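You operate a simulated robot arm through the tools that you are given. There is no shell and no other tool. Be economical: measure what you need, move in short steps, check, and stop when the job is done.

Carry out the task below with a simulated robot arm. There is one attempt and no reset: what you move stays moved.

TASK
Clamp pouch 92 in the grey holder and start it on port P5.
Fine: red tab on the red mark, knob tight, red clip on the red tab, black on black.
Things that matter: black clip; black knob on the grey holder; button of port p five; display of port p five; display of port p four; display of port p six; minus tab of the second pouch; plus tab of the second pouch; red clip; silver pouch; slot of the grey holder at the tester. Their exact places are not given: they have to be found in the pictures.

Only the result counts: the job must be done as asked and must still hold three seconds after the hand-in. Knocking over, shifting, dropping, spilling or breaking anything else fails it.

THE ROBOT
A 6-joint arm with a fingered hand on a trunk, on a base that drives. Base frame: it is fixed to the floor where the robot stands at the start and does not move with it; the origin is under the middle of the robot, x ahead of it, y to its left, z up; the surface under the hand at the start is at about z = 0.78. Readings come in m, degrees, newtons and seconds.
With the tool pointing down near the work surface it reaches from about 0.1 to 0.82 m from the robot's upright axis, wherever it stands. Its first joint turns from -166.0 to 166.0 degrees. Places, roughly: black knob on the grey holder [0.3, 0.1, 0.8]; button of port p five [0.7, 0.5, 1]; display of port p five [0.7, 0.5, 0.9]; display of port p four [0.7, 0.6, 0.9]; display of port p six [0.7, 0.4, 0.9]; minus tab of the second pouch [0.7, 0, 0.8]; plus tab of the second pouch [0.7, 0.1, 0.8]; slot of the grey holder at the tester [0.4, 0.1, 0.8]. Payload 4 kg.
Tool frame: the origin (TCP) lies between the finger pads and is the grasp point; the fingertips stand 0.02 m ahead of it; z points along the fingers, y is the line along which they close. The gripper opens to 0.14 m. The gripper's body begins 0.054 m behind the TCP. The gripper is a hand of 3 fingers: y runs from the thumb to the fingers, the wrist lies at [0, 0, -0.215] in the tool frame, and closing takes about 1.5 s.
Orientation is that of the tool frame in the base frame, as a unit quaternion [x, y, z, w]. With the fingers straight down and closing along the base's y, the tool's x points along the base's -x, its y along +y and its z along -z.

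THE INTERFACE
- The arm moves only by the tool arm_command. Its argument "rows" is a list of rows, each a list of 7 numbers: the opening, from 0 (shut) to 1 (fully open), then the shift along the tool's x, y, z in m, then the turn, a rotation vector about the tool's x, y, z in degrees. In form: [[grip, x, y, z, rx, ry, rz], ...]. A call has 1 to 8 rows; each row is the pose to reach, as a shift and turn from the pose commanded when the call began, along the tool's axes at that moment. A row lasts 0.2 s, in which the tool goes at most 0.05 m and 8.6 degrees; a call with a longer step from one row to the next is refused whole, and so is a gripper value outside its range. A pose out of reach is approached as far as the arm can. The call stops where the force on the tool passes 40 N (or 10 N more than at its start, if that is more) or the arm is blocked; 0.2 s more then pass. The fingers move at their own pace (about 0.045 m/s each) and stop on an object; they squeeze with about 27 N. The grip force told is the motor's: it shows also when the fingers shut on nothing. Time passes only in rows, and 0.2 s behind the last, so rows that repeat a pose let the fingers close. The reply holds the time, the measured pose of the TCP, the force on the tool along the base axes, the opening and the grip force, in the units named above and with some noise, with the torque about the TCP (base axes, N m) and any sound that the robot's microphone picked up.
- Cameras (640 x 400 px; columns grow to the right, rows downward): "scene" is now at [0.0492, 0.1908, 1.456]; the picture's right is [0.09, -1.00, 0.00], its down [-0.80, -0.07, -0.60] and it looks along [0.59, 0.05, -0.80] (base axes); focal length 257 px, centre (320, 200). "wrist" rides on the gripper at [0.074, -0.043, -0.079] in the tool frame; the picture's right is [0.50, 0.87, 0.00], its down [-0.59, 0.34, -0.73] and it looks along [-0.64, 0.37, 0.68] (tool axes); focal length 275 px, centre (320, 200).
- grab_frame(camera): a new picture of that camera. The clock stands still meanwhile.
- move_column(by): slides the trunk up (or, below 0, down) by that many m; the arm and the scene camera ride with it, the base frame stays. It gives what a move gives, with no picture.
- roll_base(legs): drives the robot by 1 to 6 legs, each [ahead, left, turn to the left] in m, m and degrees, along the robot's own axes; the way and the turn of a leg run together, so that a leg with both is an arc; at most 1.5 m and 180 degrees a leg. The arm and the cameras ride along, it lands a little off, and it stops where it bumps. It gives what a move gives.
- grasp_type(shape): the hand has 3 fingers and takes this shape, open, in about a second: jaw (thumb against the fingers, like two jaws); tri (thumb and two fingers); tip (a fingertip pinch); poke (one finger out to press); point (the index stretched); flat (the hand flat); cup (the hand cupped); fist (a fist). The gripper value then closes the fingers along that shape, each until it touches; the sizes above hold for jaw. It gives what a move gives, with no picture.
- aim_head(pan, tilt): turns the head with the scene camera to pan (to the left, within 120 degrees either way) and tilt (down, from -29 to 69), counted from straight ahead of the robot. It gives what a move gives.
- locate(camera, pixels): there is no depth. For up to 12 entries [column, row, z] of the newest picture of that camera ("zoom" is the newest enlarged one), the place [x, y] in the base frame at which the ray of that pixel passes the height z, good to about 0.002 m, but the place of the scene camera against the robot may be out by one fixed shift of up to 0.025 m in any direction. The clock stands still meanwhile.
- close_up(camera, box): a new picture of the part [left, top, right, bottom] of that camera's present view, enlarged. The clock stands still meanwhile.
- hand_in(): hands the job in; it is judged then, once.

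Go step by step. Measure first, check grasps and placings, and put right what went wrong. The budget is 80 turns and 60 pictures, counting those below and the enlarged ones. Unless the task says otherwise, let go and move clear before handing in, and close with one line.

The tools are called after "Call:" by a JSON object that holds its "name" and its "arguments". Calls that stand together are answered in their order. arm_command: Moves the arm, as the interface text tells. Its arguments: {"type":"object","properties":{"rows":{"type":"array","items":{"type":"array","items":{"type":"number"}}}},"required":["rows"]} The other tools are called the same way: move_column (by) slides the trunk up or down; grasp_type (shape) gives the hand a shape; roll_base (legs) drives the base; aim_head (pan, tilt) turns the head that bears the scene camera; grab_frame (camera) takes a picture; locate (camera, pixels) gives the place at which the rays of pixels pass given heights; close_up (camera, box) takes an enlarged picture of a part of a camera's view; hand_in () hands the job in.

At the start:

```text
clock: 0.0
tcp_pos: [0.3015, 0.1524, 1.2263]
tcp_rot: [0.0, 1.0, 0.001, 0.001]
wrist_force: [0.4, -0.3, 0.2]
torque: [0.0, 0.01, 0.01]
opening: 0.14
grip_force: 0.0
shape: jaw
trunk travel left (down, up): [-0.05, 0.54]
robot x, y, heading: [0.0008, 0.0024, 0.2]
head pan, tilt: [5.2, 53.3]
```

scene: 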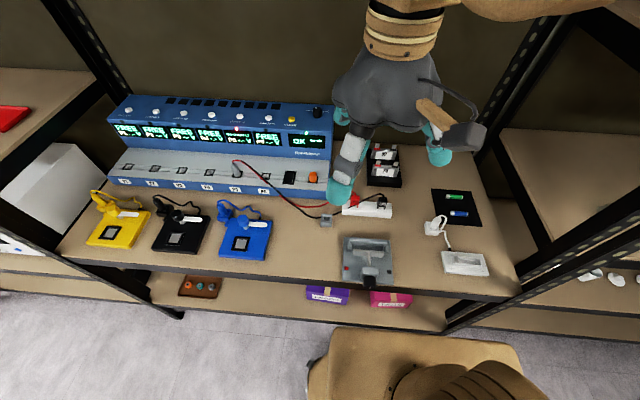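
wrist: 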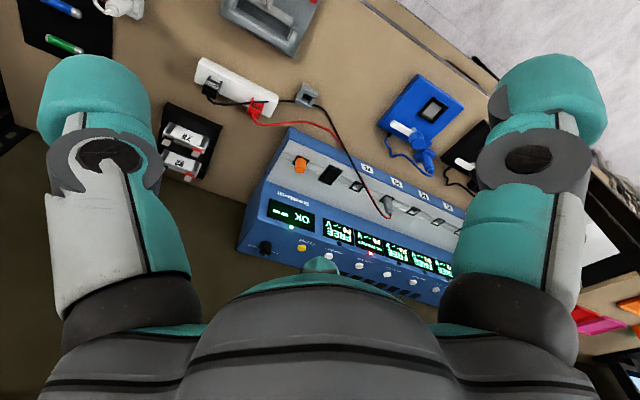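

The scene shows the tester at (220,150), grey holder at (367,260), pouches at (385,165), and clips at (355,200)/(380,205). I'll enlarge these areas.

Call:
{"name": "close_up", "arguments": {"camera": "scene", "box": [320, 130, 500, 300]}}

Call:
{"name": "close_up", "arguments": {"camera": "scene", "box": [100, 90, 340, 210]}}

Call:
{"name": "close_up", "arguments": {"camera": "wrist", "box": [150, 0, 330, 200]}}

```text
2.35 times, centred on (410, 215) of scene
```

zoom: 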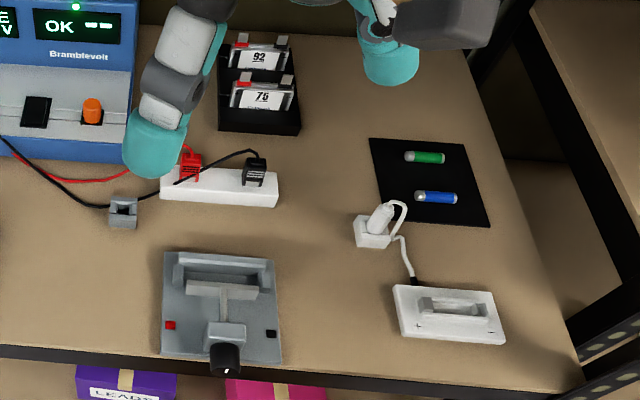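

```text
2.67 times, centred on (220, 150) of scene
```

zoom: 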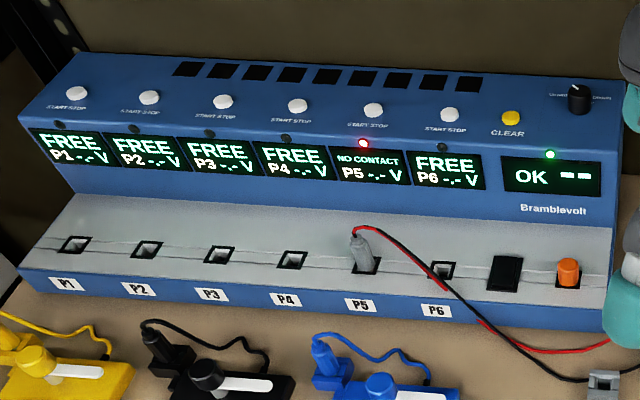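

```text
2.00 times, centred on (240, 100) of wrist
```

zoom: 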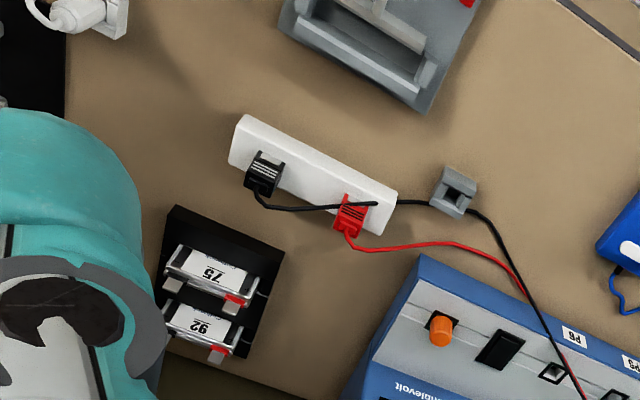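

The P5 plug is already in, and the display says NO CONTACT. Pouch 92 is the rear one in the rack. I'll measure key points with the wrist zoom.

Call:
{"name": "locate", "arguments": {"camera": "zoom", "pixels": [[217, 350, 0.85], [172, 312, 0.85], [203, 323, 0.83], [265, 180, 0.81], [350, 212, 0.81], [455, 190, 0.79], [390, 45, 0.8]]}}

Call:
{"name": "arm_command", "arguments": {"rows": [[1, -0.03, -0.025, 0.025, 0, 0, 0], [1, -0.06, -0.05, 0.05, 0, 0, 0], [1, -0.09, -0.075, 0.075, 0, 0, 0], [1, -0.12, -0.1, 0.1, 0, 0, 0], [1, -0.15, -0.125, 0.125, 0, 0, 0], [1, -0.18, -0.15, 0.15, 0, 0, 0], [1, -0.2, -0.17, 0.17, 0, 0, 0], [1, -0.22, -0.19, 0.19, 0, 0, 0]]}}

Call:
{"name": "grab_frame", "arguments": {"camera": "wrist"}}

Call:
{"name": "grab_frame", "arguments": {"camera": "scene"}}

```text
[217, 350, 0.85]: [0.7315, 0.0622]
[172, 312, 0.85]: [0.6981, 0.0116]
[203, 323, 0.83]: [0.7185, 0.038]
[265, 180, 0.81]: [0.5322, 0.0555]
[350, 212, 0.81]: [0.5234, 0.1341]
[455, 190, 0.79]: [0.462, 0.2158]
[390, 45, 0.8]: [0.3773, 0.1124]
```

```text
clock: 1.8
tcp_pos: [0.523, -0.0384, 1.0368]
tcp_rot: [0.0, 1.0, 0.0, 0.0]
wrist_force: [-0.4, 0.1, 0.6]
torque: [0.02, -0.02, -0.01]
opening: 0.1402
grip_force: 0.0
shape: jaw
trunk travel left (down, up): [-0.05, 0.54]
robot x, y, heading: [-0.0036, 0.0058, 0.2]
head pan, tilt: [5.2, 53.3]
```

```text
54 pictures are left
```

wrist: 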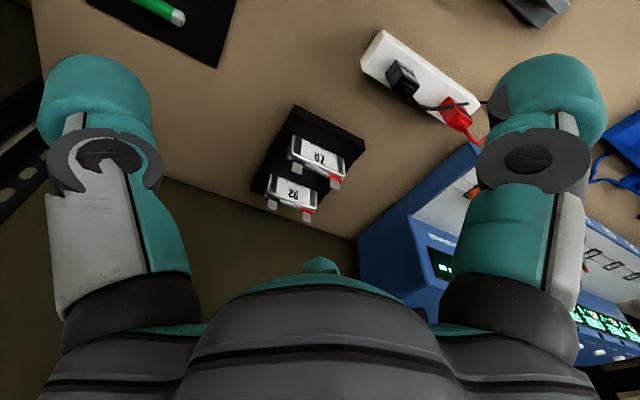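

```text
53 pictures are left
```

scene: 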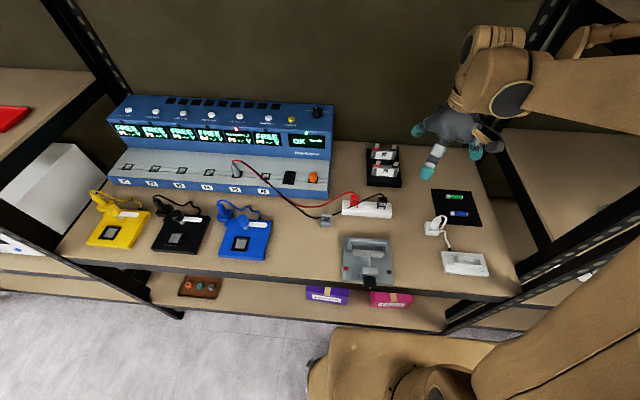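

The rack is now visible unobstructed in both cameras: wrist (305,170), scene (384,165). I'll enlarge both.

Call:
{"name": "close_up", "arguments": {"camera": "wrist", "box": [240, 95, 380, 225]}}

Call:
{"name": "locate", "arguments": {"camera": "zoom", "pixels": [[320, 200, 0.8]]}}

Call:
{"name": "close_up", "arguments": {"camera": "scene", "box": [330, 135, 430, 225]}}

```text
3.08 times, centred on (310, 160) of wrist
```

zoom: 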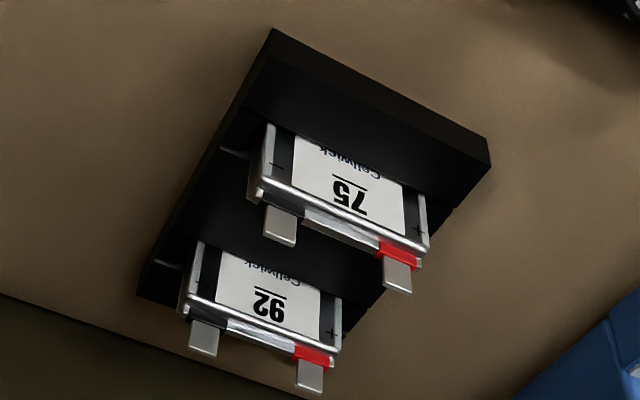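

```text
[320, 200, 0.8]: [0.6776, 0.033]
```

```text
4.44 times, centred on (380, 180) of scene
```

zoom: 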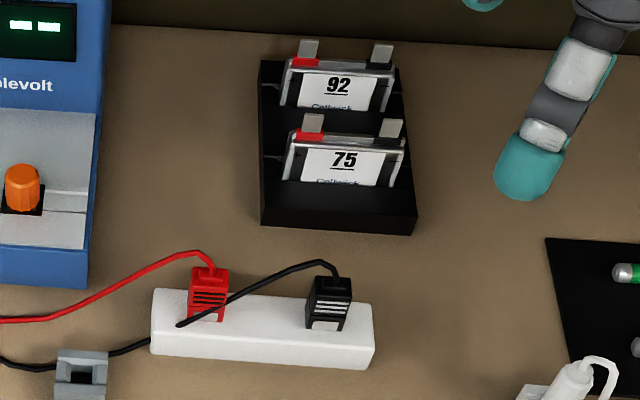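

Tabs stand up: red on the left (+y), silver/black on the right. I'll triangulate the heights from both views.

Call:
{"name": "locate", "arguments": {"camera": "wrist", "pixels": [[306.1, 222.4, 0.8], [306.1, 222.4, 0.9], [272, 210.4, 0.8], [272, 210.4, 0.9], [335, 189.6, 0.8], [335, 189.6, 0.9], [297, 174.3, 0.8], [297, 174.3, 0.9], [402, 80, 0.81], [458, 115, 0.81]]}}

Call:
{"name": "locate", "arguments": {"camera": "zoom", "pixels": [[309, 41, 0.8], [309, 41, 0.9], [383, 45, 0.8], [383, 45, 0.9], [312, 115, 0.8], [312, 115, 0.9], [391, 120, 0.8], [391, 120, 0.9], [263, 225, 0.78], [412, 235, 0.78]]}}

```text
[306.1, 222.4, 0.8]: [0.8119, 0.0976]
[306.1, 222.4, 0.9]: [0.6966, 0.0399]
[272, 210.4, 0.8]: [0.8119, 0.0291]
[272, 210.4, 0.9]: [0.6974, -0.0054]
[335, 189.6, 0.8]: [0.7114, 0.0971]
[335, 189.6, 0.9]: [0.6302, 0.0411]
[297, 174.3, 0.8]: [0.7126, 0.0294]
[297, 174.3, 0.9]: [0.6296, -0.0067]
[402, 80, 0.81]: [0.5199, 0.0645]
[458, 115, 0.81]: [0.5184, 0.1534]
```

```text
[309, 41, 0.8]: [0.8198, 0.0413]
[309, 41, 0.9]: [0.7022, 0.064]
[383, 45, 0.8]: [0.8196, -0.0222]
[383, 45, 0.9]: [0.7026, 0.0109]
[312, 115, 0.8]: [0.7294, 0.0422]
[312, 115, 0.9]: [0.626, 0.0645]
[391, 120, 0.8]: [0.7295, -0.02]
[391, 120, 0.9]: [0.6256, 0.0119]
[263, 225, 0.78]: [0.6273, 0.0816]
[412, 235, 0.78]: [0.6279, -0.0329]
```

I need a second, steeper wrist view to fix the heights. I'll move above the rack, staying high.

Call:
{"name": "arm_command", "arguments": {"rows": [[1, -0.04, 0.0125, 0, 0, 0, 0], [1, -0.08, 0.025, 0, 0, 0, 0], [1, -0.12, 0.04, 0, 0, 0, 0], [1, -0.15, 0.05, 0, 0, 0, 0], [1, -0.15, 0.05, 0, 0, 0, 0]]}}

Call:
{"name": "close_up", "arguments": {"camera": "wrist", "box": [220, 20, 420, 170]}}

```text
clock: 3.0
tcp_pos: [0.6722, 0.0128, 1.0349]
tcp_rot: [0.0, 1.0, 0.001, -0.001]
wrist_force: [-0.7, 0.3, 0.4]
torque: [0.02, -0.01, -0.02]
opening: 0.14
grip_force: 0.1
shape: jaw
trunk travel left (down, up): [-0.05, 0.54]
robot x, y, heading: [-0.002, 0.0002, 0.2]
head pan, tilt: [5.2, 53.3]
```

```text
2.67 times, centred on (320, 95) of wrist
```

zoom: 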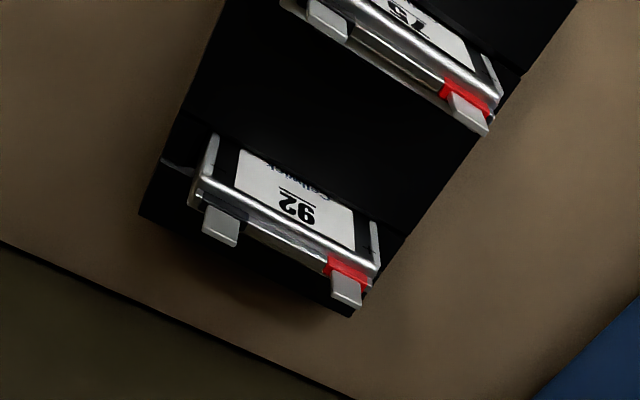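

Call:
{"name": "locate", "arguments": {"camera": "zoom", "pixels": [[347, 306, 0.8], [347, 306, 0.9], [219, 244, 0.8], [219, 244, 0.9], [374, 272, 0.83], [374, 272, 0.88], [196, 196, 0.83], [196, 196, 0.88], [275, 252, 0.85], [469, 133, 0.8], [469, 133, 0.9]]}}

Call:
{"name": "grab_frame", "arguments": {"camera": "wrist"}}

```text
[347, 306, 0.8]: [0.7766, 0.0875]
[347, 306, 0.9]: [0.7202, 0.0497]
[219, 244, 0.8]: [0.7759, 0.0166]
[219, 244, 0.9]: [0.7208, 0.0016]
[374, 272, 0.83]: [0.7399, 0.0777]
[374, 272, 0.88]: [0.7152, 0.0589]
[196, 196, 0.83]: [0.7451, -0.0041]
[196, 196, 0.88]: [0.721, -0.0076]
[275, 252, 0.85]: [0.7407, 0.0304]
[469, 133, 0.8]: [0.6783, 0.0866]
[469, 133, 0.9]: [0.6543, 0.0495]
```

```text
49 pictures are left
```

wrist: 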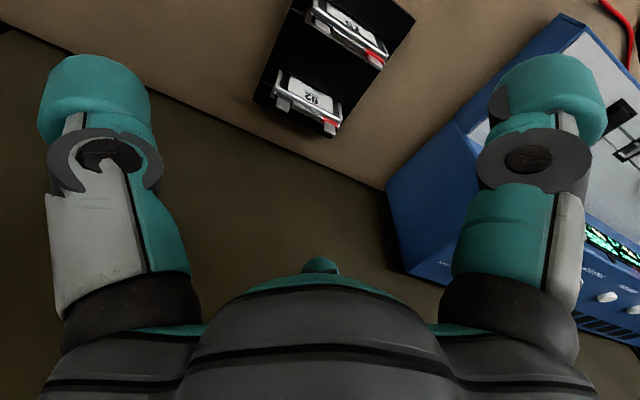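

Triangulated pouch 92: tab tips at z≈0.86, x≈0.7425, with red at y≈0.064 and minus at y≈0.008. Next I'll look closely at the clips and the holder.

Call:
{"name": "arm_command", "arguments": {"rows": [[1, 0.045, 0.004, 0.01, 0, 0, 0], [1, 0.09, 0.008, 0.02, 0, 0, 0], [1, 0.135, 0.012, 0.03, 0, 0, 0], [1, 0.18, 0.015, 0.045, 0, 0, 0], [1, 0.222, 0.017, 0.055, 0, 0, 0], [1, 0.222, 0.017, 0.055, 0, 0, 0]]}}

Call:
{"name": "close_up", "arguments": {"camera": "wrist", "box": [180, 20, 480, 207]}}

Call:
{"name": "arm_command", "arguments": {"rows": [[1, 0.045, 0.004, 0.01, 0, 0, 0], [1, 0.09, 0.008, 0.02, 0, 0, 0], [1, 0.13, 0.01, 0.03, 0, 0, 0], [1, 0.16, 0.01, 0.04, 0, 0, 0], [1, 0.16, 0.01, 0.04, 0, 0, 0]]}}

Call:
{"name": "close_up", "arguments": {"camera": "wrist", "box": [180, 20, 480, 207]}}

```text
clock: 4.4
tcp_pos: [0.4492, 0.0288, 0.9814]
tcp_rot: [0.0, 1.0, 0.0, -0.001]
wrist_force: [-0.7, 0.3, 0.4]
torque: [-0.01, -0.03, 0.0]
opening: 0.1398
grip_force: 0.1
shape: jaw
trunk travel left (down, up): [-0.05, 0.54]
robot x, y, heading: [-0.0024, -0.0049, -0.0]
head pan, tilt: [5.2, 53.3]
```

```text
2.13 times, centred on (330, 114) of wrist
```

zoom: 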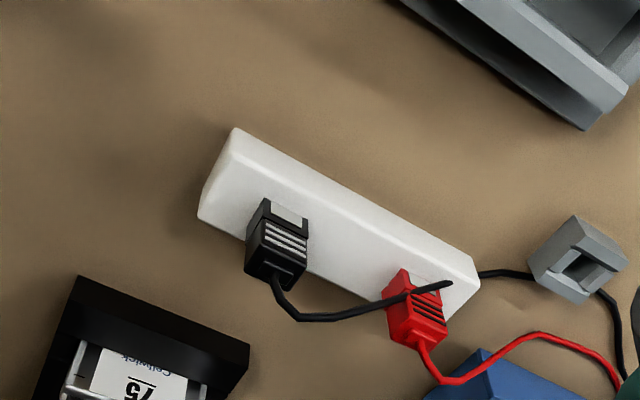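

```text
clock: 5.6
tcp_pos: [0.2878, 0.0404, 0.9396]
tcp_rot: [-0.001, 1.0, -0.001, -0.001]
wrist_force: [-0.5, -0.3, 0.0]
torque: [-0.03, -0.01, 0.01]
opening: 0.14
grip_force: 0.0
shape: jaw
trunk travel left (down, up): [-0.05, 0.54]
robot x, y, heading: [0.0062, -0.0034, -0.1]
head pan, tilt: [5.2, 53.3]
```

```text
2.13 times, centred on (330, 114) of wrist
```

zoom: 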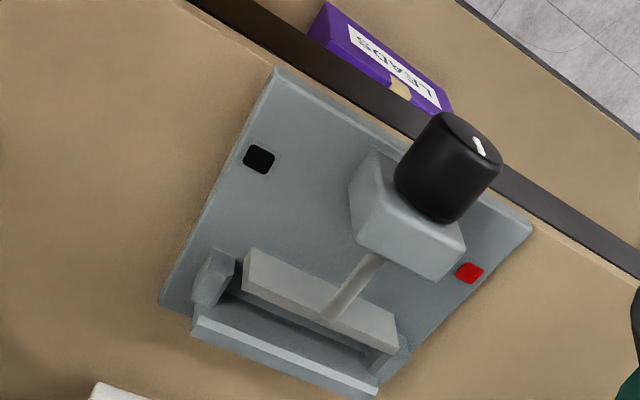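

The holder has a back wall, end cheeks, a moving jaw and a knob with a horizontal axis facing the robot; the red mark is on the +y side. I'll get ray data now, then take a second view for triangulation.

Call:
{"name": "locate", "arguments": {"camera": "zoom", "pixels": [[200, 320, 0.8], [200, 320, 0.86], [377, 392, 0.8], [377, 392, 0.86], [248, 253, 0.8], [248, 253, 0.86], [397, 345, 0.8], [397, 345, 0.86], [478, 147, 0.8], [478, 147, 0.86], [470, 272, 0.79], [258, 158, 0.79]]}}

Call:
{"name": "arm_command", "arguments": {"rows": [[1, -0.02, -0.02, -0.03, 0, 0, 0], [1, -0.04, -0.03, -0.06, 0, 0, 0], [1, -0.06, -0.03, -0.08, 0, 0, 0], [1, -0.06, -0.03, -0.08, 0, 0, 0], [1, -0.06, -0.03, -0.08, 0, 0, 0]]}}

Call:
{"name": "close_up", "arguments": {"camera": "wrist", "box": [180, 0, 480, 187]}}

Call:
{"name": "close_up", "arguments": {"camera": "scene", "box": [310, 190, 430, 300]}}

```text
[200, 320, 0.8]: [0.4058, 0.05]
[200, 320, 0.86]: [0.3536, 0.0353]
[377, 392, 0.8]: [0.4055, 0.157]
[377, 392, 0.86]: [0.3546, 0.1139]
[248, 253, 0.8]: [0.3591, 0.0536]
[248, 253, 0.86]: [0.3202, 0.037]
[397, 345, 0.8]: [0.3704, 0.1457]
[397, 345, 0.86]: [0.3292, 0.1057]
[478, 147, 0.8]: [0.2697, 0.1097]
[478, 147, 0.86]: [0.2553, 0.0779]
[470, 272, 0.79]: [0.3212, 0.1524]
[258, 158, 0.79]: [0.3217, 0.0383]
```

```text
clock: 6.8
tcp_pos: [0.3498, 0.0093, 1.0207]
tcp_rot: [0.0, 1.0, -0.001, 0.001]
wrist_force: [0.1, -0.7, -0.2]
torque: [-0.02, 0.02, 0.04]
opening: 0.14
grip_force: 0.0
shape: jaw
trunk travel left (down, up): [-0.05, 0.54]
robot x, y, heading: [0.0004, 0.0031, 0.3]
head pan, tilt: [5.2, 53.3]
```

```text
2.13 times, centred on (330, 94) of wrist
```

zoom: 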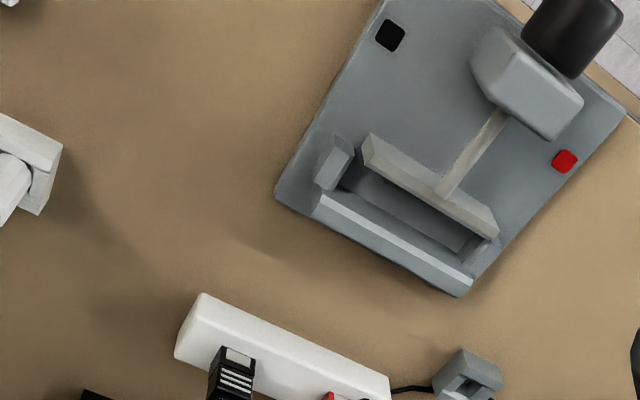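

```text
3.64 times, centred on (370, 245) of scene
```

zoom: 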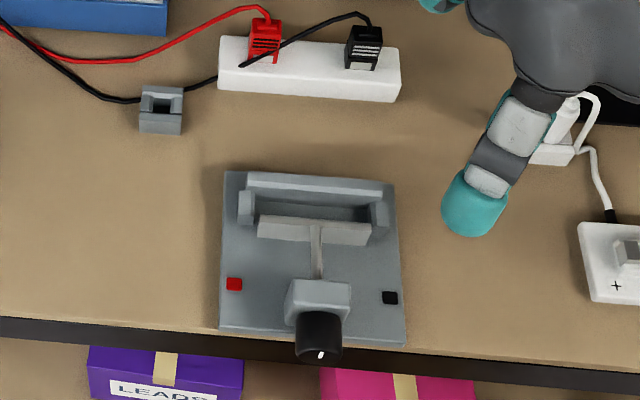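

Call:
{"name": "locate", "arguments": {"camera": "wrist", "pixels": [[327.7, 96.3, 0.8], [327.7, 96.3, 0.86], [399.4, 135.3, 0.8], [399.4, 135.3, 0.86], [353.4, 64.5, 0.8], [353.4, 64.5, 0.86], [413, 111.3, 0.8], [413, 111.3, 0.86], [444.4, 75.3, 0.78], [444.4, 75.3, 0.8], [362.8, 16.6, 0.78], [362.8, 16.6, 0.8]]}}

Call:
{"name": "locate", "arguments": {"camera": "zoom", "pixels": [[247, 174, 0.82], [382, 186, 0.82], [258, 216, 0.82], [370, 224, 0.82], [234, 284, 0.79], [390, 297, 0.79], [319, 338, 0.82], [319, 338, 0.85], [318, 316, 0.85], [315, 278, 0.82], [265, 50, 0.82], [364, 55, 0.82]]}}

```text
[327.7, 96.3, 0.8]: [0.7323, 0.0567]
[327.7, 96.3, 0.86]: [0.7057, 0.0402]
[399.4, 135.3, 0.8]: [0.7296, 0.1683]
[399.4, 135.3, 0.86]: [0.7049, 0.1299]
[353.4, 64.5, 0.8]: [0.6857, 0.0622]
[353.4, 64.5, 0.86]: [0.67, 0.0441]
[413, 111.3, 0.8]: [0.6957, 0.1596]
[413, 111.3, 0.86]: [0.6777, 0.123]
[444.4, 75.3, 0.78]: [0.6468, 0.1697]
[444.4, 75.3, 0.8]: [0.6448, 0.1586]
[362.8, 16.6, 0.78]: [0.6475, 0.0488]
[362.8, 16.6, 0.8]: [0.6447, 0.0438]
```

```text
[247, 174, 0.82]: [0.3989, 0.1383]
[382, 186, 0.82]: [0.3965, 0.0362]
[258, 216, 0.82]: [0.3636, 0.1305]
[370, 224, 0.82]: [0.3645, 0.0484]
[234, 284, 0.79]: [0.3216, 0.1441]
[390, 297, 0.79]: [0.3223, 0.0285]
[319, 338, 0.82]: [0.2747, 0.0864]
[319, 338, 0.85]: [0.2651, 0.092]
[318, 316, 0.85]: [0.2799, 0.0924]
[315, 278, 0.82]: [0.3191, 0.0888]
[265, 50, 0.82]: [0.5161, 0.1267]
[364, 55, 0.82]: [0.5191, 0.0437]
```

Holder slot: y≈0.05–0.15 (centre ~0.097), jaw back x≈0.368, wall x≈0.397, wall top z≈0.807. Pouch 92 keeps its orientation. I'll turn the hand 90° so it closes along x while moving to above pouch 92, narrowing the grip so it clears pouch 75.

Call:
{"name": "arm_command", "arguments": {"rows": [[0.6, -0.045, 0.003, 0, 0, 0, 8.5], [0.5, -0.09, 0.006, 0, 0, 0, 17], [0.4, -0.135, 0.009, 0, 0, 0, 25.5], [0.35, -0.18, 0.012, 0, 0, 0, 34], [0.35, -0.225, 0.015, 0, 0, 0, 42.5], [0.35, -0.27, 0.018, 0, 0, 0, 51], [0.35, -0.315, 0.021, 0, 0, 0, 59.5], [0.35, -0.36, 0.024, 0, 0, 0, 68]]}}

```text
clock: 8.6
tcp_pos: [0.7094, 0.0331, 1.0203]
tcp_rot: [0.559, 0.829, -0.001, 0.0]
wrist_force: [0.3, -0.5, -0.4]
torque: [0.01, -0.02, 0.02]
opening: 0.0495
grip_force: 0.2
shape: jaw
trunk travel left (down, up): [-0.05, 0.54]
robot x, y, heading: [0.0011, -0.0057, -0.1]
head pan, tilt: [5.2, 53.3]
```

Call:
{"name": "arm_command", "arguments": {"rows": [[0.35, -0.003, 0.01, 0.02, 0, 0, 7.4], [0.35, -0.006, 0.02, 0.04, 0, 0, 14.8], [0.35, -0.0092, 0.0308, 0.07, 0, 0, 22], [0.35, -0.0092, 0.0308, 0.07, 0, 0, 22]]}}

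Call:
{"name": "grab_frame", "arguments": {"camera": "wrist"}}

Call:
{"name": "close_up", "arguments": {"camera": "scene", "box": [330, 110, 450, 200]}}

```text
clock: 9.6
tcp_pos: [0.7409, 0.0367, 0.9495]
tcp_rot: [0.708, 0.707, 0.0, 0.0]
wrist_force: [-1.2, 0.7, -1.0]
torque: [-0.01, 0.03, -0.01]
opening: 0.0495
grip_force: 0.1
shape: jaw
trunk travel left (down, up): [-0.05, 0.54]
robot x, y, heading: [0.0044, 0.0004, 0.1]
head pan, tilt: [5.2, 53.3]
```

```text
44 pictures are left
```

wrist: 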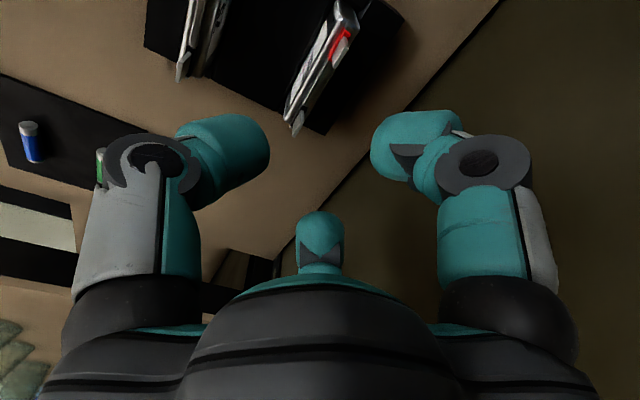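

```text
4.44 times, centred on (390, 155) of scene
```

zoom: 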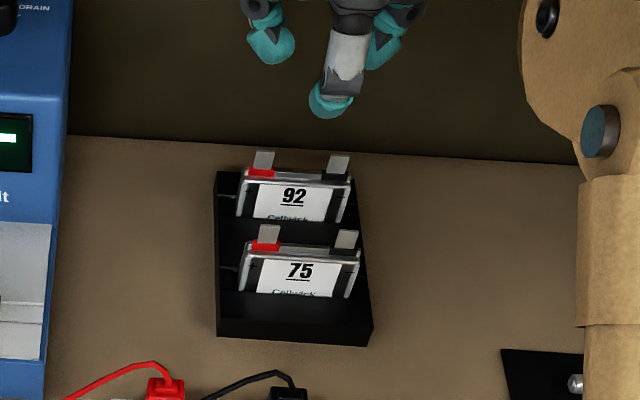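

Call:
{"name": "close_up", "arguments": {"camera": "wrist", "box": [160, 0, 400, 150]}}

Call:
{"name": "locate", "arguments": {"camera": "zoom", "pixels": [[363, 350, 0.86], [498, 90, 0.86], [423, 0, 0.84], [475, 130, 0.84], [345, 300, 0.84], [330, 290, 0.84]]}}

```text
2.67 times, centred on (280, 75) of wrist
```

zoom: 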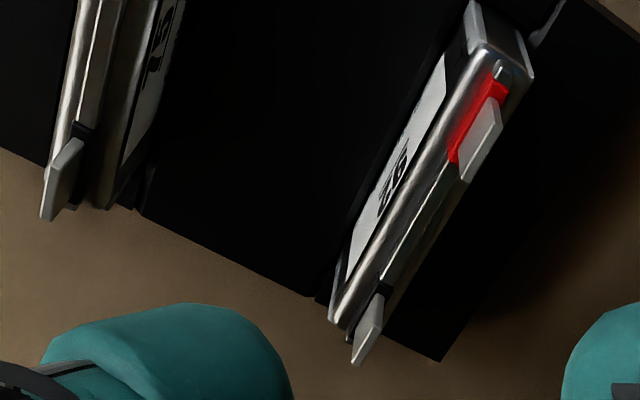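

```text
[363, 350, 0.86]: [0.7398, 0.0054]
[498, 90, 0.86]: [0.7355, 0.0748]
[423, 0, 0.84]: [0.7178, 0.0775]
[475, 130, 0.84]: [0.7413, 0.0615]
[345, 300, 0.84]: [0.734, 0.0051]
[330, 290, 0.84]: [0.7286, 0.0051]
```

Call:
{"name": "locate", "arguments": {"camera": "zoom", "pixels": [[484, 48, 0.842], [333, 318, 0.842], [534, 76, 0.842], [350, 335, 0.842], [502, 110, 0.86], [466, 182, 0.86], [382, 300, 0.86], [358, 363, 0.86]]}}

```text
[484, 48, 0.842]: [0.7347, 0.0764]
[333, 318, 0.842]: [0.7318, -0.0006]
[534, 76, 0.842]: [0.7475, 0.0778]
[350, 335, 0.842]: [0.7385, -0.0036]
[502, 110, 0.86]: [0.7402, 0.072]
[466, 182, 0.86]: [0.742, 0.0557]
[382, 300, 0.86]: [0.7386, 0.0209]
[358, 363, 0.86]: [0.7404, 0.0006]
```

Pouch 92 is centred at x≈0.7405, y≈0.0375 and is about 14 mm thick. The hand is aligned, so I'll descend.

Call:
{"name": "arm_command", "arguments": {"rows": [[0.35, 0, 0, 0.03, 0, 0, 0], [0.35, 0, 0, 0.06, 0, 0, 0], [0.35, 0, 0, 0.08, 0, 0, 0], [0.35, 0, 0, 0.095, 0, 0, 0], [0.35, 0, 0, 0.105, 0, 0, 0], [0.35, 0, 0, 0.112, 0, 0, 0], [0.35, 0, 0, 0.112, 0, 0, 0]]}}

Call:
{"name": "close_up", "arguments": {"camera": "scene", "box": [330, 110, 450, 200]}}

```text
clock: 11.2
tcp_pos: [0.7409, 0.0363, 0.8384]
tcp_rot: [0.707, 0.708, 0.0, 0.001]
wrist_force: [-0.3, -0.5, -0.4]
torque: [0.02, -0.03, 0.02]
opening: 0.0495
grip_force: 0.0
shape: jaw
trunk travel left (down, up): [-0.05, 0.54]
robot x, y, heading: [0.0042, 0.0031, 0.1]
head pan, tilt: [5.2, 53.3]
```

```text
4.44 times, centred on (390, 155) of scene
```

zoom: 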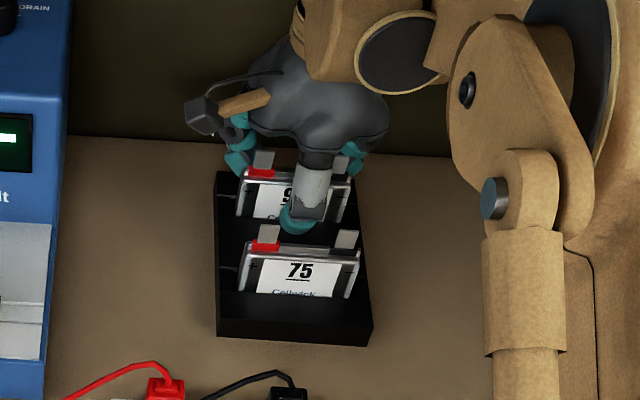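

The thumb sits in front of 92 and clear of 75. I'll close the grip.

Call:
{"name": "arm_command", "arguments": {"rows": [[0.2, 0, 0, 0, 0, 0, 0], [0.1, 0, 0, 0, 0, 0, 0], [0, 0, 0, 0, 0, 0, 0], [0, 0, 0, 0, 0, 0, 0], [0, 0, 0, 0, 0, 0, 0], [0, 0, 0, 0, 0, 0, 0]]}}

Call:
{"name": "arm_command", "arguments": {"rows": [[0, 0, 0, -0.01, 0, 0, 0], [0, 0, 0, -0.02, 0, 0, 0], [0, 0, 0, -0.04, 0, 0, 0], [0, 0, 0, -0.07, 0, 0, 0], [0, 0, 0, -0.1, 0, 0, 0], [0, 0, 0, -0.1, 0, 0, 0]]}}

Call:
{"name": "close_up", "arguments": {"camera": "scene", "box": [330, 90, 450, 180]}}

Call:
{"name": "close_up", "arguments": {"camera": "wrist", "box": [200, 50, 440, 200]}}

```text
clock: 12.6
tcp_pos: [0.7421, 0.0353, 0.8378]
tcp_rot: [0.707, 0.707, 0.0, 0.0]
wrist_force: [17.0, 0.6, 7.0]
torque: [0.03, -0.55, -0.03]
opening: 0.0224
grip_force: 27.1
shape: jaw
trunk travel left (down, up): [-0.05, 0.54]
robot x, y, heading: [0.001, 0.0066, -0.1]
head pan, tilt: [5.2, 53.3]
```

```text
clock: 14.0
tcp_pos: [0.7407, 0.0352, 0.9378]
tcp_rot: [0.706, 0.708, 0.0, 0.0]
wrist_force: [0.3, 0.6, -2.1]
torque: [-0.03, -0.04, 0.01]
opening: 0.0224
grip_force: 26.5
shape: jaw
trunk travel left (down, up): [-0.05, 0.54]
robot x, y, heading: [-0.0033, -0.0041, 0.2]
head pan, tilt: [5.2, 53.3]
```

```text
4.44 times, centred on (390, 135) of scene
```

zoom: 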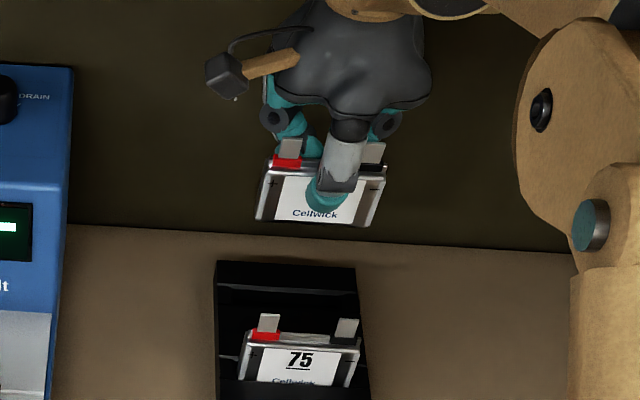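

```text
2.67 times, centred on (320, 125) of wrist
```

zoom: 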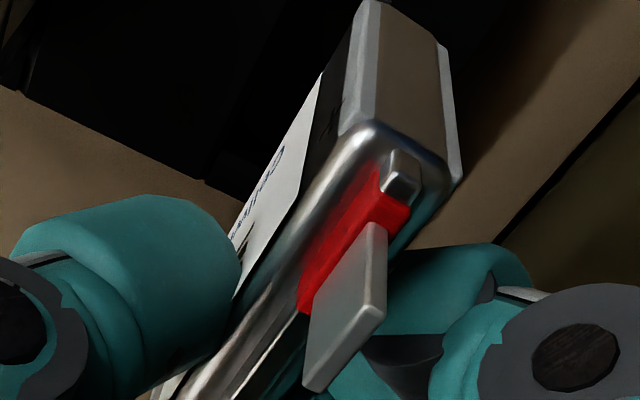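

Pouch 92 is held, with red still on +y. I'll measure its exact position in the hand.

Call:
{"name": "locate", "arguments": {"camera": "zoom", "pixels": [[345, 125, 0.942], [460, 180, 0.942], [370, 128, 0.942], [445, 170, 0.942], [372, 0, 0.88], [440, 45, 0.88], [385, 225, 0.96], [305, 390, 0.96]]}}

Call:
{"name": "locate", "arguments": {"camera": "scene", "pixels": [[378, 152, 0.88], [403, 153, 0.88]]}}

```text
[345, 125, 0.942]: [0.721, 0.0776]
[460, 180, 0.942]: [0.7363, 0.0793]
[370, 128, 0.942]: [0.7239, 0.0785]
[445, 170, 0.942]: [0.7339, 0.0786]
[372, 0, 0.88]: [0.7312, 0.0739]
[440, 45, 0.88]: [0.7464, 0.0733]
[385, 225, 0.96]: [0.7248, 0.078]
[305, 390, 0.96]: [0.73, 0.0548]
```

```text
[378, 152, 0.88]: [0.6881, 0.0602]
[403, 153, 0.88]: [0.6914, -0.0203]
```

Call:
{"name": "locate", "arguments": {"camera": "scene", "pixels": [[375.8, 140, 0.88], [401.7, 141.3, 0.88], [378.7, 127, 0.94], [405.1, 129, 0.94], [383, 121.3, 0.96], [403.5, 122.5, 0.96]]}}

```text
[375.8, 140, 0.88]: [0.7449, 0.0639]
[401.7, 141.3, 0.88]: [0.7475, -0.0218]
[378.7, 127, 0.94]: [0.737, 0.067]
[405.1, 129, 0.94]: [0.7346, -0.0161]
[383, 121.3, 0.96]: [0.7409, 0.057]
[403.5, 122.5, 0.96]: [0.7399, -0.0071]
```

The pouch is tilted in the hand by about 8–9°, with its top towards the robot. I'll carry it over the holder slot and tilt the tool by +8.5° to bring it upright.

Call:
{"name": "arm_command", "arguments": {"rows": [[0, 0, 0, -0.03, 0, 0, 0], [0, 0.008, -0.045, -0.04, 0, 0, 0], [0, 0.016, -0.093, -0.04, 2, 0, 0], [0, 0.025, -0.14, -0.04, 4, 0, 0], [0, 0.034, -0.187, -0.04, 6, 0, 0], [0, 0.044, -0.234, -0.03, 8.5, 0, 0], [0, 0.053, -0.28, -0.02, 8.5, 0, 0], [0, 0.06, -0.32, -0.01, 8.5, 0, 0]]}}

Call:
{"name": "arm_command", "arguments": {"rows": [[0, 0.001, -0.015, 0.005, 0, 0, 0], [0, 0.002, -0.027, 0.01, 0, 0, 0], [0, 0.002, -0.027, 0.01, 0, 0, 0]]}}

Call:
{"name": "close_up", "arguments": {"camera": "wrist", "box": [160, 0, 460, 187]}}

Call:
{"name": "close_up", "arguments": {"camera": "scene", "box": [310, 190, 430, 300]}}

```text
clock: 15.8
tcp_pos: [0.4209, 0.0947, 0.9492]
tcp_rot: [0.705, 0.705, -0.053, -0.052]
wrist_force: [-0.1, -0.5, -0.7]
torque: [0.02, -0.04, -0.03]
opening: 0.0224
grip_force: 28.0
shape: jaw
trunk travel left (down, up): [-0.05, 0.54]
robot x, y, heading: [-0.0016, 0.0011, -0.0]
head pan, tilt: [5.2, 53.3]
```

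```text
clock: 16.6
tcp_pos: [0.3918, 0.0976, 0.9436]
tcp_rot: [0.705, 0.705, -0.052, -0.053]
wrist_force: [0.1, 0.4, -1.3]
torque: [-0.02, -0.03, 0.01]
opening: 0.0225
grip_force: 27.4
shape: jaw
trunk travel left (down, up): [-0.05, 0.54]
robot x, y, heading: [-0.0025, 0.0005, 0.1]
head pan, tilt: [5.2, 53.3]
```

```text
2.13 times, centred on (310, 94) of wrist
```

zoom: 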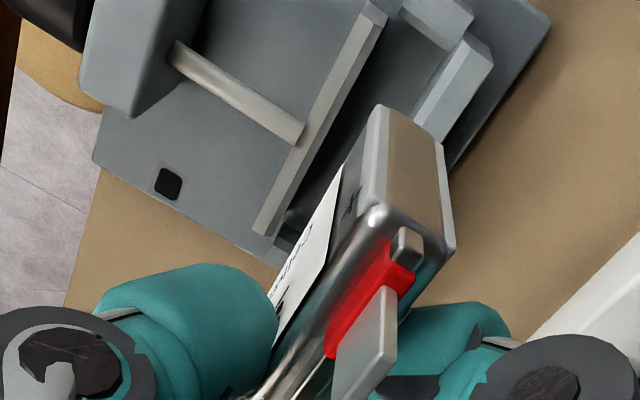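

```text
3.64 times, centred on (370, 245) of scene
```

zoom: 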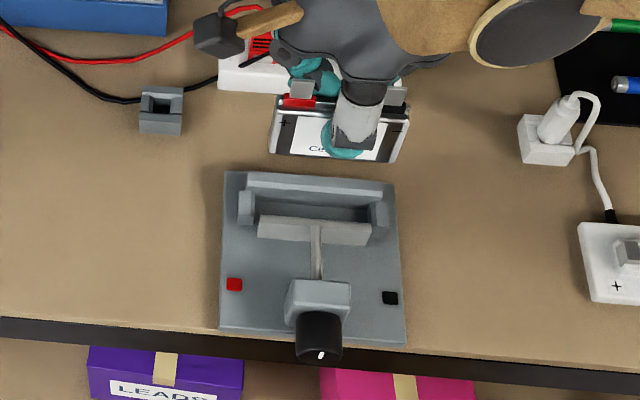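

Call:
{"name": "locate", "arguments": {"camera": "wrist", "pixels": [[320, 200, 0.8]]}}

Call:
{"name": "locate", "arguments": {"camera": "zoom", "pixels": [[271, 155, 0.885], [389, 165, 0.885], [279, 100, 0.94], [408, 108, 0.94], [247, 188, 0.81], [382, 199, 0.81], [258, 216, 0.805], [370, 224, 0.805], [238, 222, 0.8], [255, 222, 0.8]]}}

Call:
{"name": "close_up", "arguments": {"camera": "wrist", "box": [160, 0, 460, 187]}}

Call:
{"name": "locate", "arguments": {"camera": "zoom", "pixels": [[387, 17, 0.803], [270, 235, 0.803], [372, 3, 0.803], [255, 230, 0.803], [470, 35, 0.81], [412, 110, 0.81], [430, 35, 0.8], [402, 8, 0.8], [382, 108, 0.885], [442, 145, 0.885], [365, 212, 0.94], [450, 255, 0.94]]}}

```text
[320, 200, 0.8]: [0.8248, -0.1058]
```

```text
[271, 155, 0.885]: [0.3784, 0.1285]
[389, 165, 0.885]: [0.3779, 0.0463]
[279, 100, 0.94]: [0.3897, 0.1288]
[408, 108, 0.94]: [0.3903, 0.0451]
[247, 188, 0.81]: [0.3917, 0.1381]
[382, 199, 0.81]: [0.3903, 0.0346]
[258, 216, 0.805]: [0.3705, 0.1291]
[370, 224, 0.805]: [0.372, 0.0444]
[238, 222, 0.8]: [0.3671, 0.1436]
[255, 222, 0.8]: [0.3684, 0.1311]
```

```text
2.13 times, centred on (310, 94) of wrist
```

zoom: 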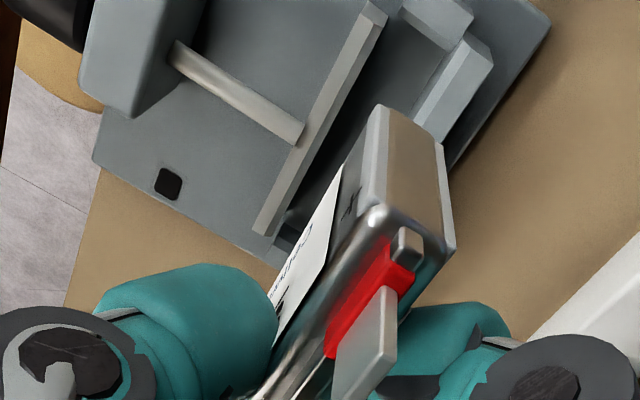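

```text
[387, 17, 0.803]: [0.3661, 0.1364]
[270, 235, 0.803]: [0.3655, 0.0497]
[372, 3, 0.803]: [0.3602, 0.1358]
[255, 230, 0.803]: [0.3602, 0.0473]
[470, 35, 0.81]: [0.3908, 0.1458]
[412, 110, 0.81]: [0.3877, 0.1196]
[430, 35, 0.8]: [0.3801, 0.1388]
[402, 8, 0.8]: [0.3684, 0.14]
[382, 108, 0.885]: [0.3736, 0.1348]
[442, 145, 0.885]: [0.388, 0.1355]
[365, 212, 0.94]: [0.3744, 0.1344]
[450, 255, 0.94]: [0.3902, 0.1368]
```

The pouch is now upright (x 0.374–0.389 at both top and bottom) and nearly centred. I'll shift it −3 mm in x and −1 mm in y, then lower to just above the wall and check.

Call:
{"name": "arm_command", "arguments": {"rows": [[0, -0.001, 0, 0.02, 0, 0, 0], [0, -0.001, 0.003, 0.04, 0, 0, 0], [0, -0.001, 0.006, 0.058, 0, 0, 0], [0, -0.001, 0.0067, 0.0647, 0, 0, 0], [0, -0.001, 0.0067, 0.0647, 0, 0, 0]]}}

Call:
{"name": "close_up", "arguments": {"camera": "wrist", "box": [160, 0, 460, 187]}}

Call:
{"name": "close_up", "arguments": {"camera": "scene", "box": [310, 190, 430, 300]}}

```text
clock: 17.8
tcp_pos: [0.39, 0.0969, 0.8786]
tcp_rot: [0.706, 0.704, -0.052, -0.052]
wrist_force: [-1.0, 0.1, -1.8]
torque: [0.0, -0.04, -0.01]
opening: 0.0223
grip_force: 26.8
shape: jaw
trunk travel left (down, up): [-0.05, 0.54]
robot x, y, heading: [0.0023, 0.0011, 0.5]
head pan, tilt: [5.2, 53.3]
```

```text
2.13 times, centred on (310, 94) of wrist
```

zoom: 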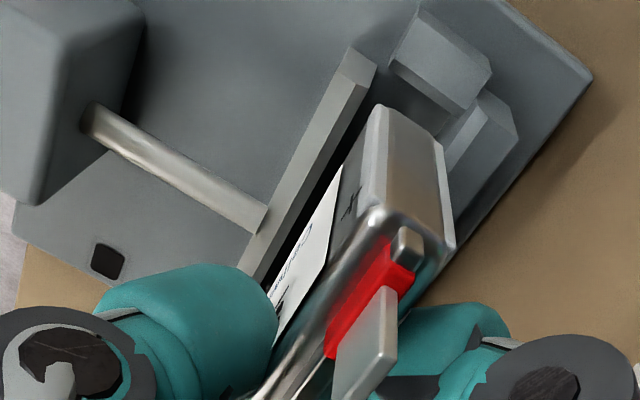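

```text
3.64 times, centred on (370, 245) of scene
```

zoom: 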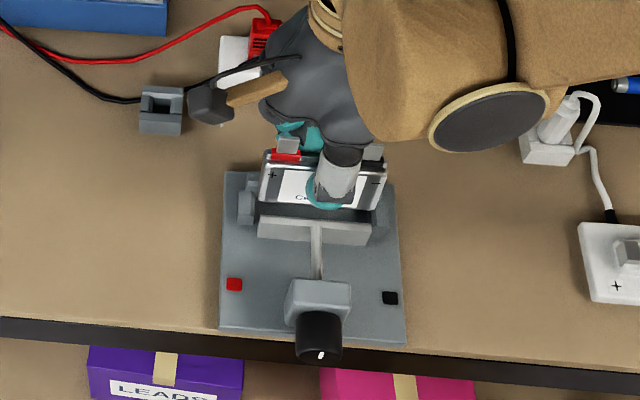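

Call:
{"name": "locate", "arguments": {"camera": "zoom", "pixels": [[259, 202, 0.82], [378, 210, 0.82], [254, 195, 0.805], [371, 203, 0.805], [258, 216, 0.805], [370, 224, 0.805], [390, 228, 0.8], [238, 222, 0.8]]}}

Call:
{"name": "close_up", "arguments": {"camera": "wrist", "box": [310, 0, 430, 75]}}

Call:
{"name": "locate", "arguments": {"camera": "zoom", "pixels": [[140, 185, 0.82], [300, 260, 0.82], [170, 110, 0.803], [220, 120, 0.8], [395, 215, 0.8], [370, 225, 0.808], [320, 320, 0.808]]}}

```text
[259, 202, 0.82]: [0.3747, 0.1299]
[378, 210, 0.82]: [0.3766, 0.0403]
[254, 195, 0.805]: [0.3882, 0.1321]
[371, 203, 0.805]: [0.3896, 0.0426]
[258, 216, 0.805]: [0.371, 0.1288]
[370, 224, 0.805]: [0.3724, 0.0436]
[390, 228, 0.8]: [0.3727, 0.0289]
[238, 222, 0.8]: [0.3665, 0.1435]
```

```text
5.33 times, centred on (370, 38) of wrist
```

zoom: 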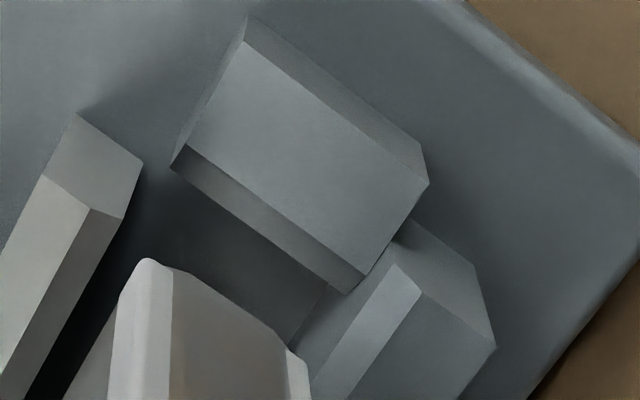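

```text
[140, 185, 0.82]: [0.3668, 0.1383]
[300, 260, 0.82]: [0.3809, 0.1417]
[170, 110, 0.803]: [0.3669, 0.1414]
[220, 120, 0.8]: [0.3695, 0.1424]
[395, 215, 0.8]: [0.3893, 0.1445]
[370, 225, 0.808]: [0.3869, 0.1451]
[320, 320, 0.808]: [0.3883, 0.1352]
```

Call:
{"name": "locate", "arguments": {"camera": "zoom", "pixels": [[150, 260, 0.82], [285, 345, 0.82], [180, 165, 0.8], [350, 290, 0.8], [92, 210, 0.803], [10, 370, 0.803], [120, 218, 0.795], [400, 264, 0.808], [320, 310, 0.79]]}}

```text
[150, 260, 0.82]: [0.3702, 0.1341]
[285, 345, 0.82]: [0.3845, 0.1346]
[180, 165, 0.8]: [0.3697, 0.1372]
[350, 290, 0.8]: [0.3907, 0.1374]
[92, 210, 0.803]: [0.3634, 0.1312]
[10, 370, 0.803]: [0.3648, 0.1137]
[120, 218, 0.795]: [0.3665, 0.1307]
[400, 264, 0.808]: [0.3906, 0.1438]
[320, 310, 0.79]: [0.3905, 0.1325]
```

Call:
{"name": "close_up", "arguments": {"camera": "scene", "box": [330, 225, 400, 269]}}

```text
9.09 times, centred on (365, 247) of scene
```

zoom: 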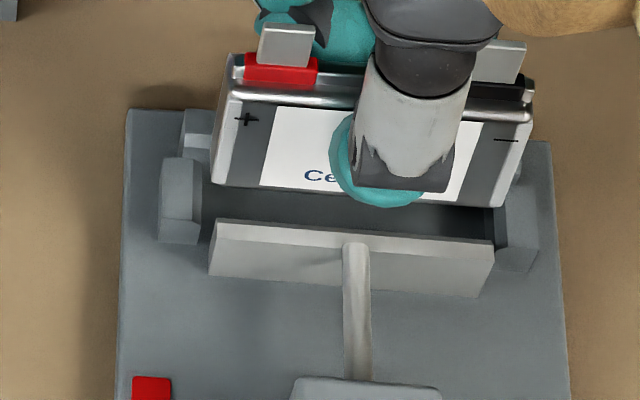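

The pouch bottom (212–495 px) lines up with the slot (205–505 px). I'll shift about 1 mm to −y and lower it gently.

Call:
{"name": "arm_command", "arguments": {"rows": [[0, -0.001, 0.0006, 0.004, 0, 0, 0], [0, -0.001, 0.0012, 0.008, 0, 0, 0], [0, -0.001, 0.0018, 0.012, 0, 0, 0], [0, -0.001, 0.0024, 0.016, 0, 0, 0], [0, -0.001, 0.003, 0.02, 0, 0, 0]]}}

```text
clock: 19.0
tcp_pos: [0.3907, 0.0954, 0.8578]
tcp_rot: [0.705, 0.706, -0.052, -0.053]
wrist_force: [-0.9, 0.2, -1.1]
torque: [-0.03, 0.0, -0.06]
opening: 0.0222
grip_force: 27.0
shape: jaw
trunk travel left (down, up): [-0.05, 0.54]
robot x, y, heading: [-0.0026, -0.0014, -0.3]
head pan, tilt: [5.2, 53.3]
```

No contact so far. I'll keep going down in small steps.

Call:
{"name": "arm_command", "arguments": {"rows": [[0, 0, 0.0005, 0.003, 0, 0, 0], [0, 0, 0.0009, 0.006, 0, 0, 0], [0, 0, 0.0013, 0.009, 0, 0, 0], [0, 0, 0.0018, 0.012, 0, 0, 0]]}}

Call:
{"name": "close_up", "arguments": {"camera": "scene", "box": [330, 225, 400, 269]}}

Call:
{"name": "close_up", "arguments": {"camera": "wrist", "box": [220, 0, 420, 125]}}

```text
clock: 20.0
tcp_pos: [0.391, 0.0957, 0.8454]
tcp_rot: [0.705, 0.705, -0.052, -0.052]
wrist_force: [-0.5, -0.3, -1.9]
torque: [0.03, -0.02, 0.0]
opening: 0.0225
grip_force: 26.9
shape: jaw
trunk travel left (down, up): [-0.05, 0.54]
robot x, y, heading: [-0.003, 0.0021, -0.2]
head pan, tilt: [5.2, 53.3]
```

```text
9.09 times, centred on (365, 247) of scene
```

zoom: 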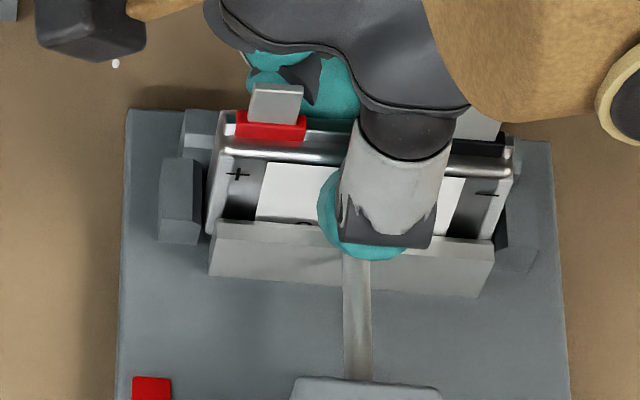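

```text
3.20 times, centred on (320, 62) of wrist
```

zoom: 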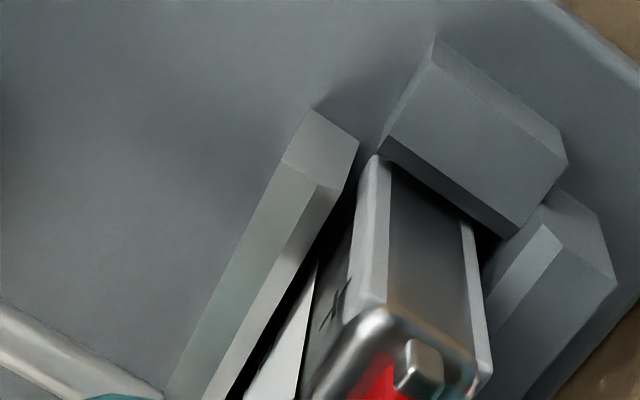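

The pouch is in the slot between the cheeks. I'll continue to the floor.

Call:
{"name": "arm_command", "arguments": {"rows": [[0, 0, 0.0004, 0.0025, 0, 0, 0], [0, 0, 0.0007, 0.005, 0, 0, 0], [0, 0, 0.0011, 0.0075, 0, 0, 0], [0, 0, 0.0015, 0.01, 0, 0, 0]]}}

```text
clock: 21.0
tcp_pos: [0.388, 0.0951, 0.8363]
tcp_rot: [0.705, 0.705, -0.052, -0.052]
wrist_force: [1.6, 0.6, 38.3]
torque: [-0.02, 0.31, 0.02]
opening: 0.0236
grip_force: 26.8
shape: jaw
trunk travel left (down, up): [-0.05, 0.54]
robot x, y, heading: [0.0025, -0.0025, -0.2]
head pan, tilt: [5.2, 53.3]
stopped in row 4: the force on the tool passed its limit at 41 N (the readings are from after the stop); the commanded pose is now the measured one
```

Floor contact at TCP z 0.8363 (38 N). I'll relax slightly, look, then release.

Call:
{"name": "arm_command", "arguments": {"rows": [[0, 0, 0, -0.001, 0, 0, 0], [0, 0, 0.0015, -0.001, 0, 0, 0], [0, 0, 0.0025, -0.0008, 0, 0, 0]]}}

Call:
{"name": "close_up", "arguments": {"camera": "wrist", "box": [220, 0, 420, 125]}}

```text
clock: 21.8
tcp_pos: [0.3909, 0.096, 0.8374]
tcp_rot: [0.704, 0.706, -0.052, -0.052]
wrist_force: [-8.6, 0.0, 34.4]
torque: [0.0, 0.54, 0.02]
opening: 0.0237
grip_force: 27.5
shape: jaw
trunk travel left (down, up): [-0.05, 0.54]
robot x, y, heading: [0.0002, 0.0029, 0.0]
head pan, tilt: [5.2, 53.3]
```

```text
3.20 times, centred on (320, 62) of wrist
```

zoom: 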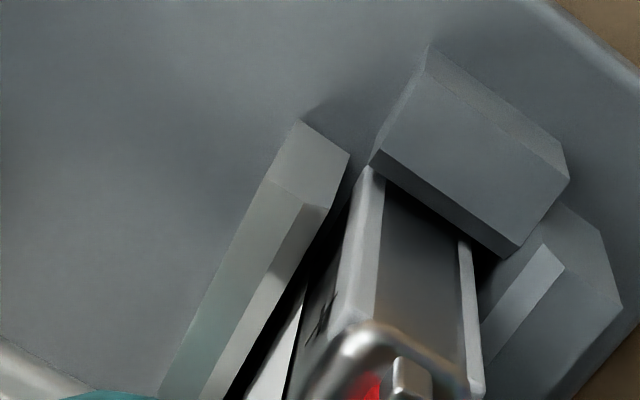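

Call:
{"name": "arm_command", "arguments": {"rows": [[0, 0, 0, -0.0015, 0, 0, 0], [0, 0, 0, -0.002, 0, 0, 0]]}}

Call:
{"name": "arm_command", "arguments": {"rows": [[0.18, 0, 0, 0, 0, 0, 0], [0.22, 0, 0, 0, 0, 0, 0], [0.26, 0, 0, 0, 0, 0, 0], [0.3, 0, 0, 0, 0, 0, 0], [0.35, 0, 0, 0, 0, 0, 0], [0.35, 0, 0, 0, 0, 0, 0]]}}

Call:
{"name": "close_up", "arguments": {"camera": "scene", "box": [330, 225, 400, 269]}}

Call:
{"name": "close_up", "arguments": {"camera": "wrist", "box": [220, 0, 420, 125]}}

```text
clock: 22.4
tcp_pos: [0.3928, 0.0959, 0.8366]
tcp_rot: [0.705, 0.705, -0.052, -0.052]
wrist_force: [-1.0, -0.4, 4.1]
torque: [-0.01, 0.11, 0.0]
opening: 0.0236
grip_force: 27.2
shape: jaw
trunk travel left (down, up): [-0.05, 0.54]
robot x, y, heading: [-0.0017, 0.0004, -0.2]
head pan, tilt: [5.2, 53.3]
```

```text
clock: 23.8
tcp_pos: [0.3932, 0.0963, 0.8389]
tcp_rot: [0.705, 0.705, -0.053, -0.052]
wrist_force: [0.7, -0.8, 8.4]
torque: [-0.02, -0.08, 0.01]
opening: 0.0483
grip_force: 0.0
shape: jaw
trunk travel left (down, up): [-0.05, 0.54]
robot x, y, heading: [-0.0007, -0.001, 0.2]
head pan, tilt: [5.2, 53.3]
```

```text
9.09 times, centred on (365, 247) of scene
```

zoom: 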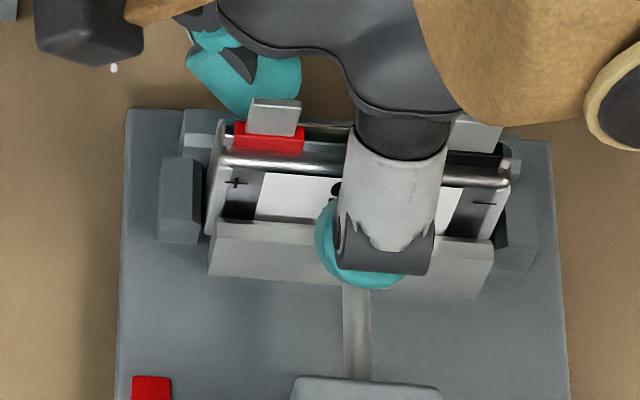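

```text
3.20 times, centred on (320, 62) of wrist
```

zoom: 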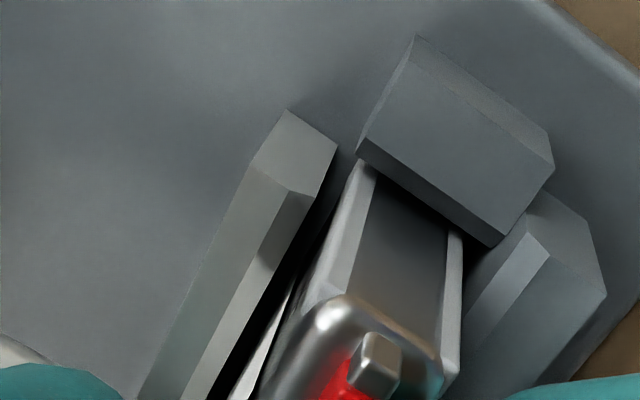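

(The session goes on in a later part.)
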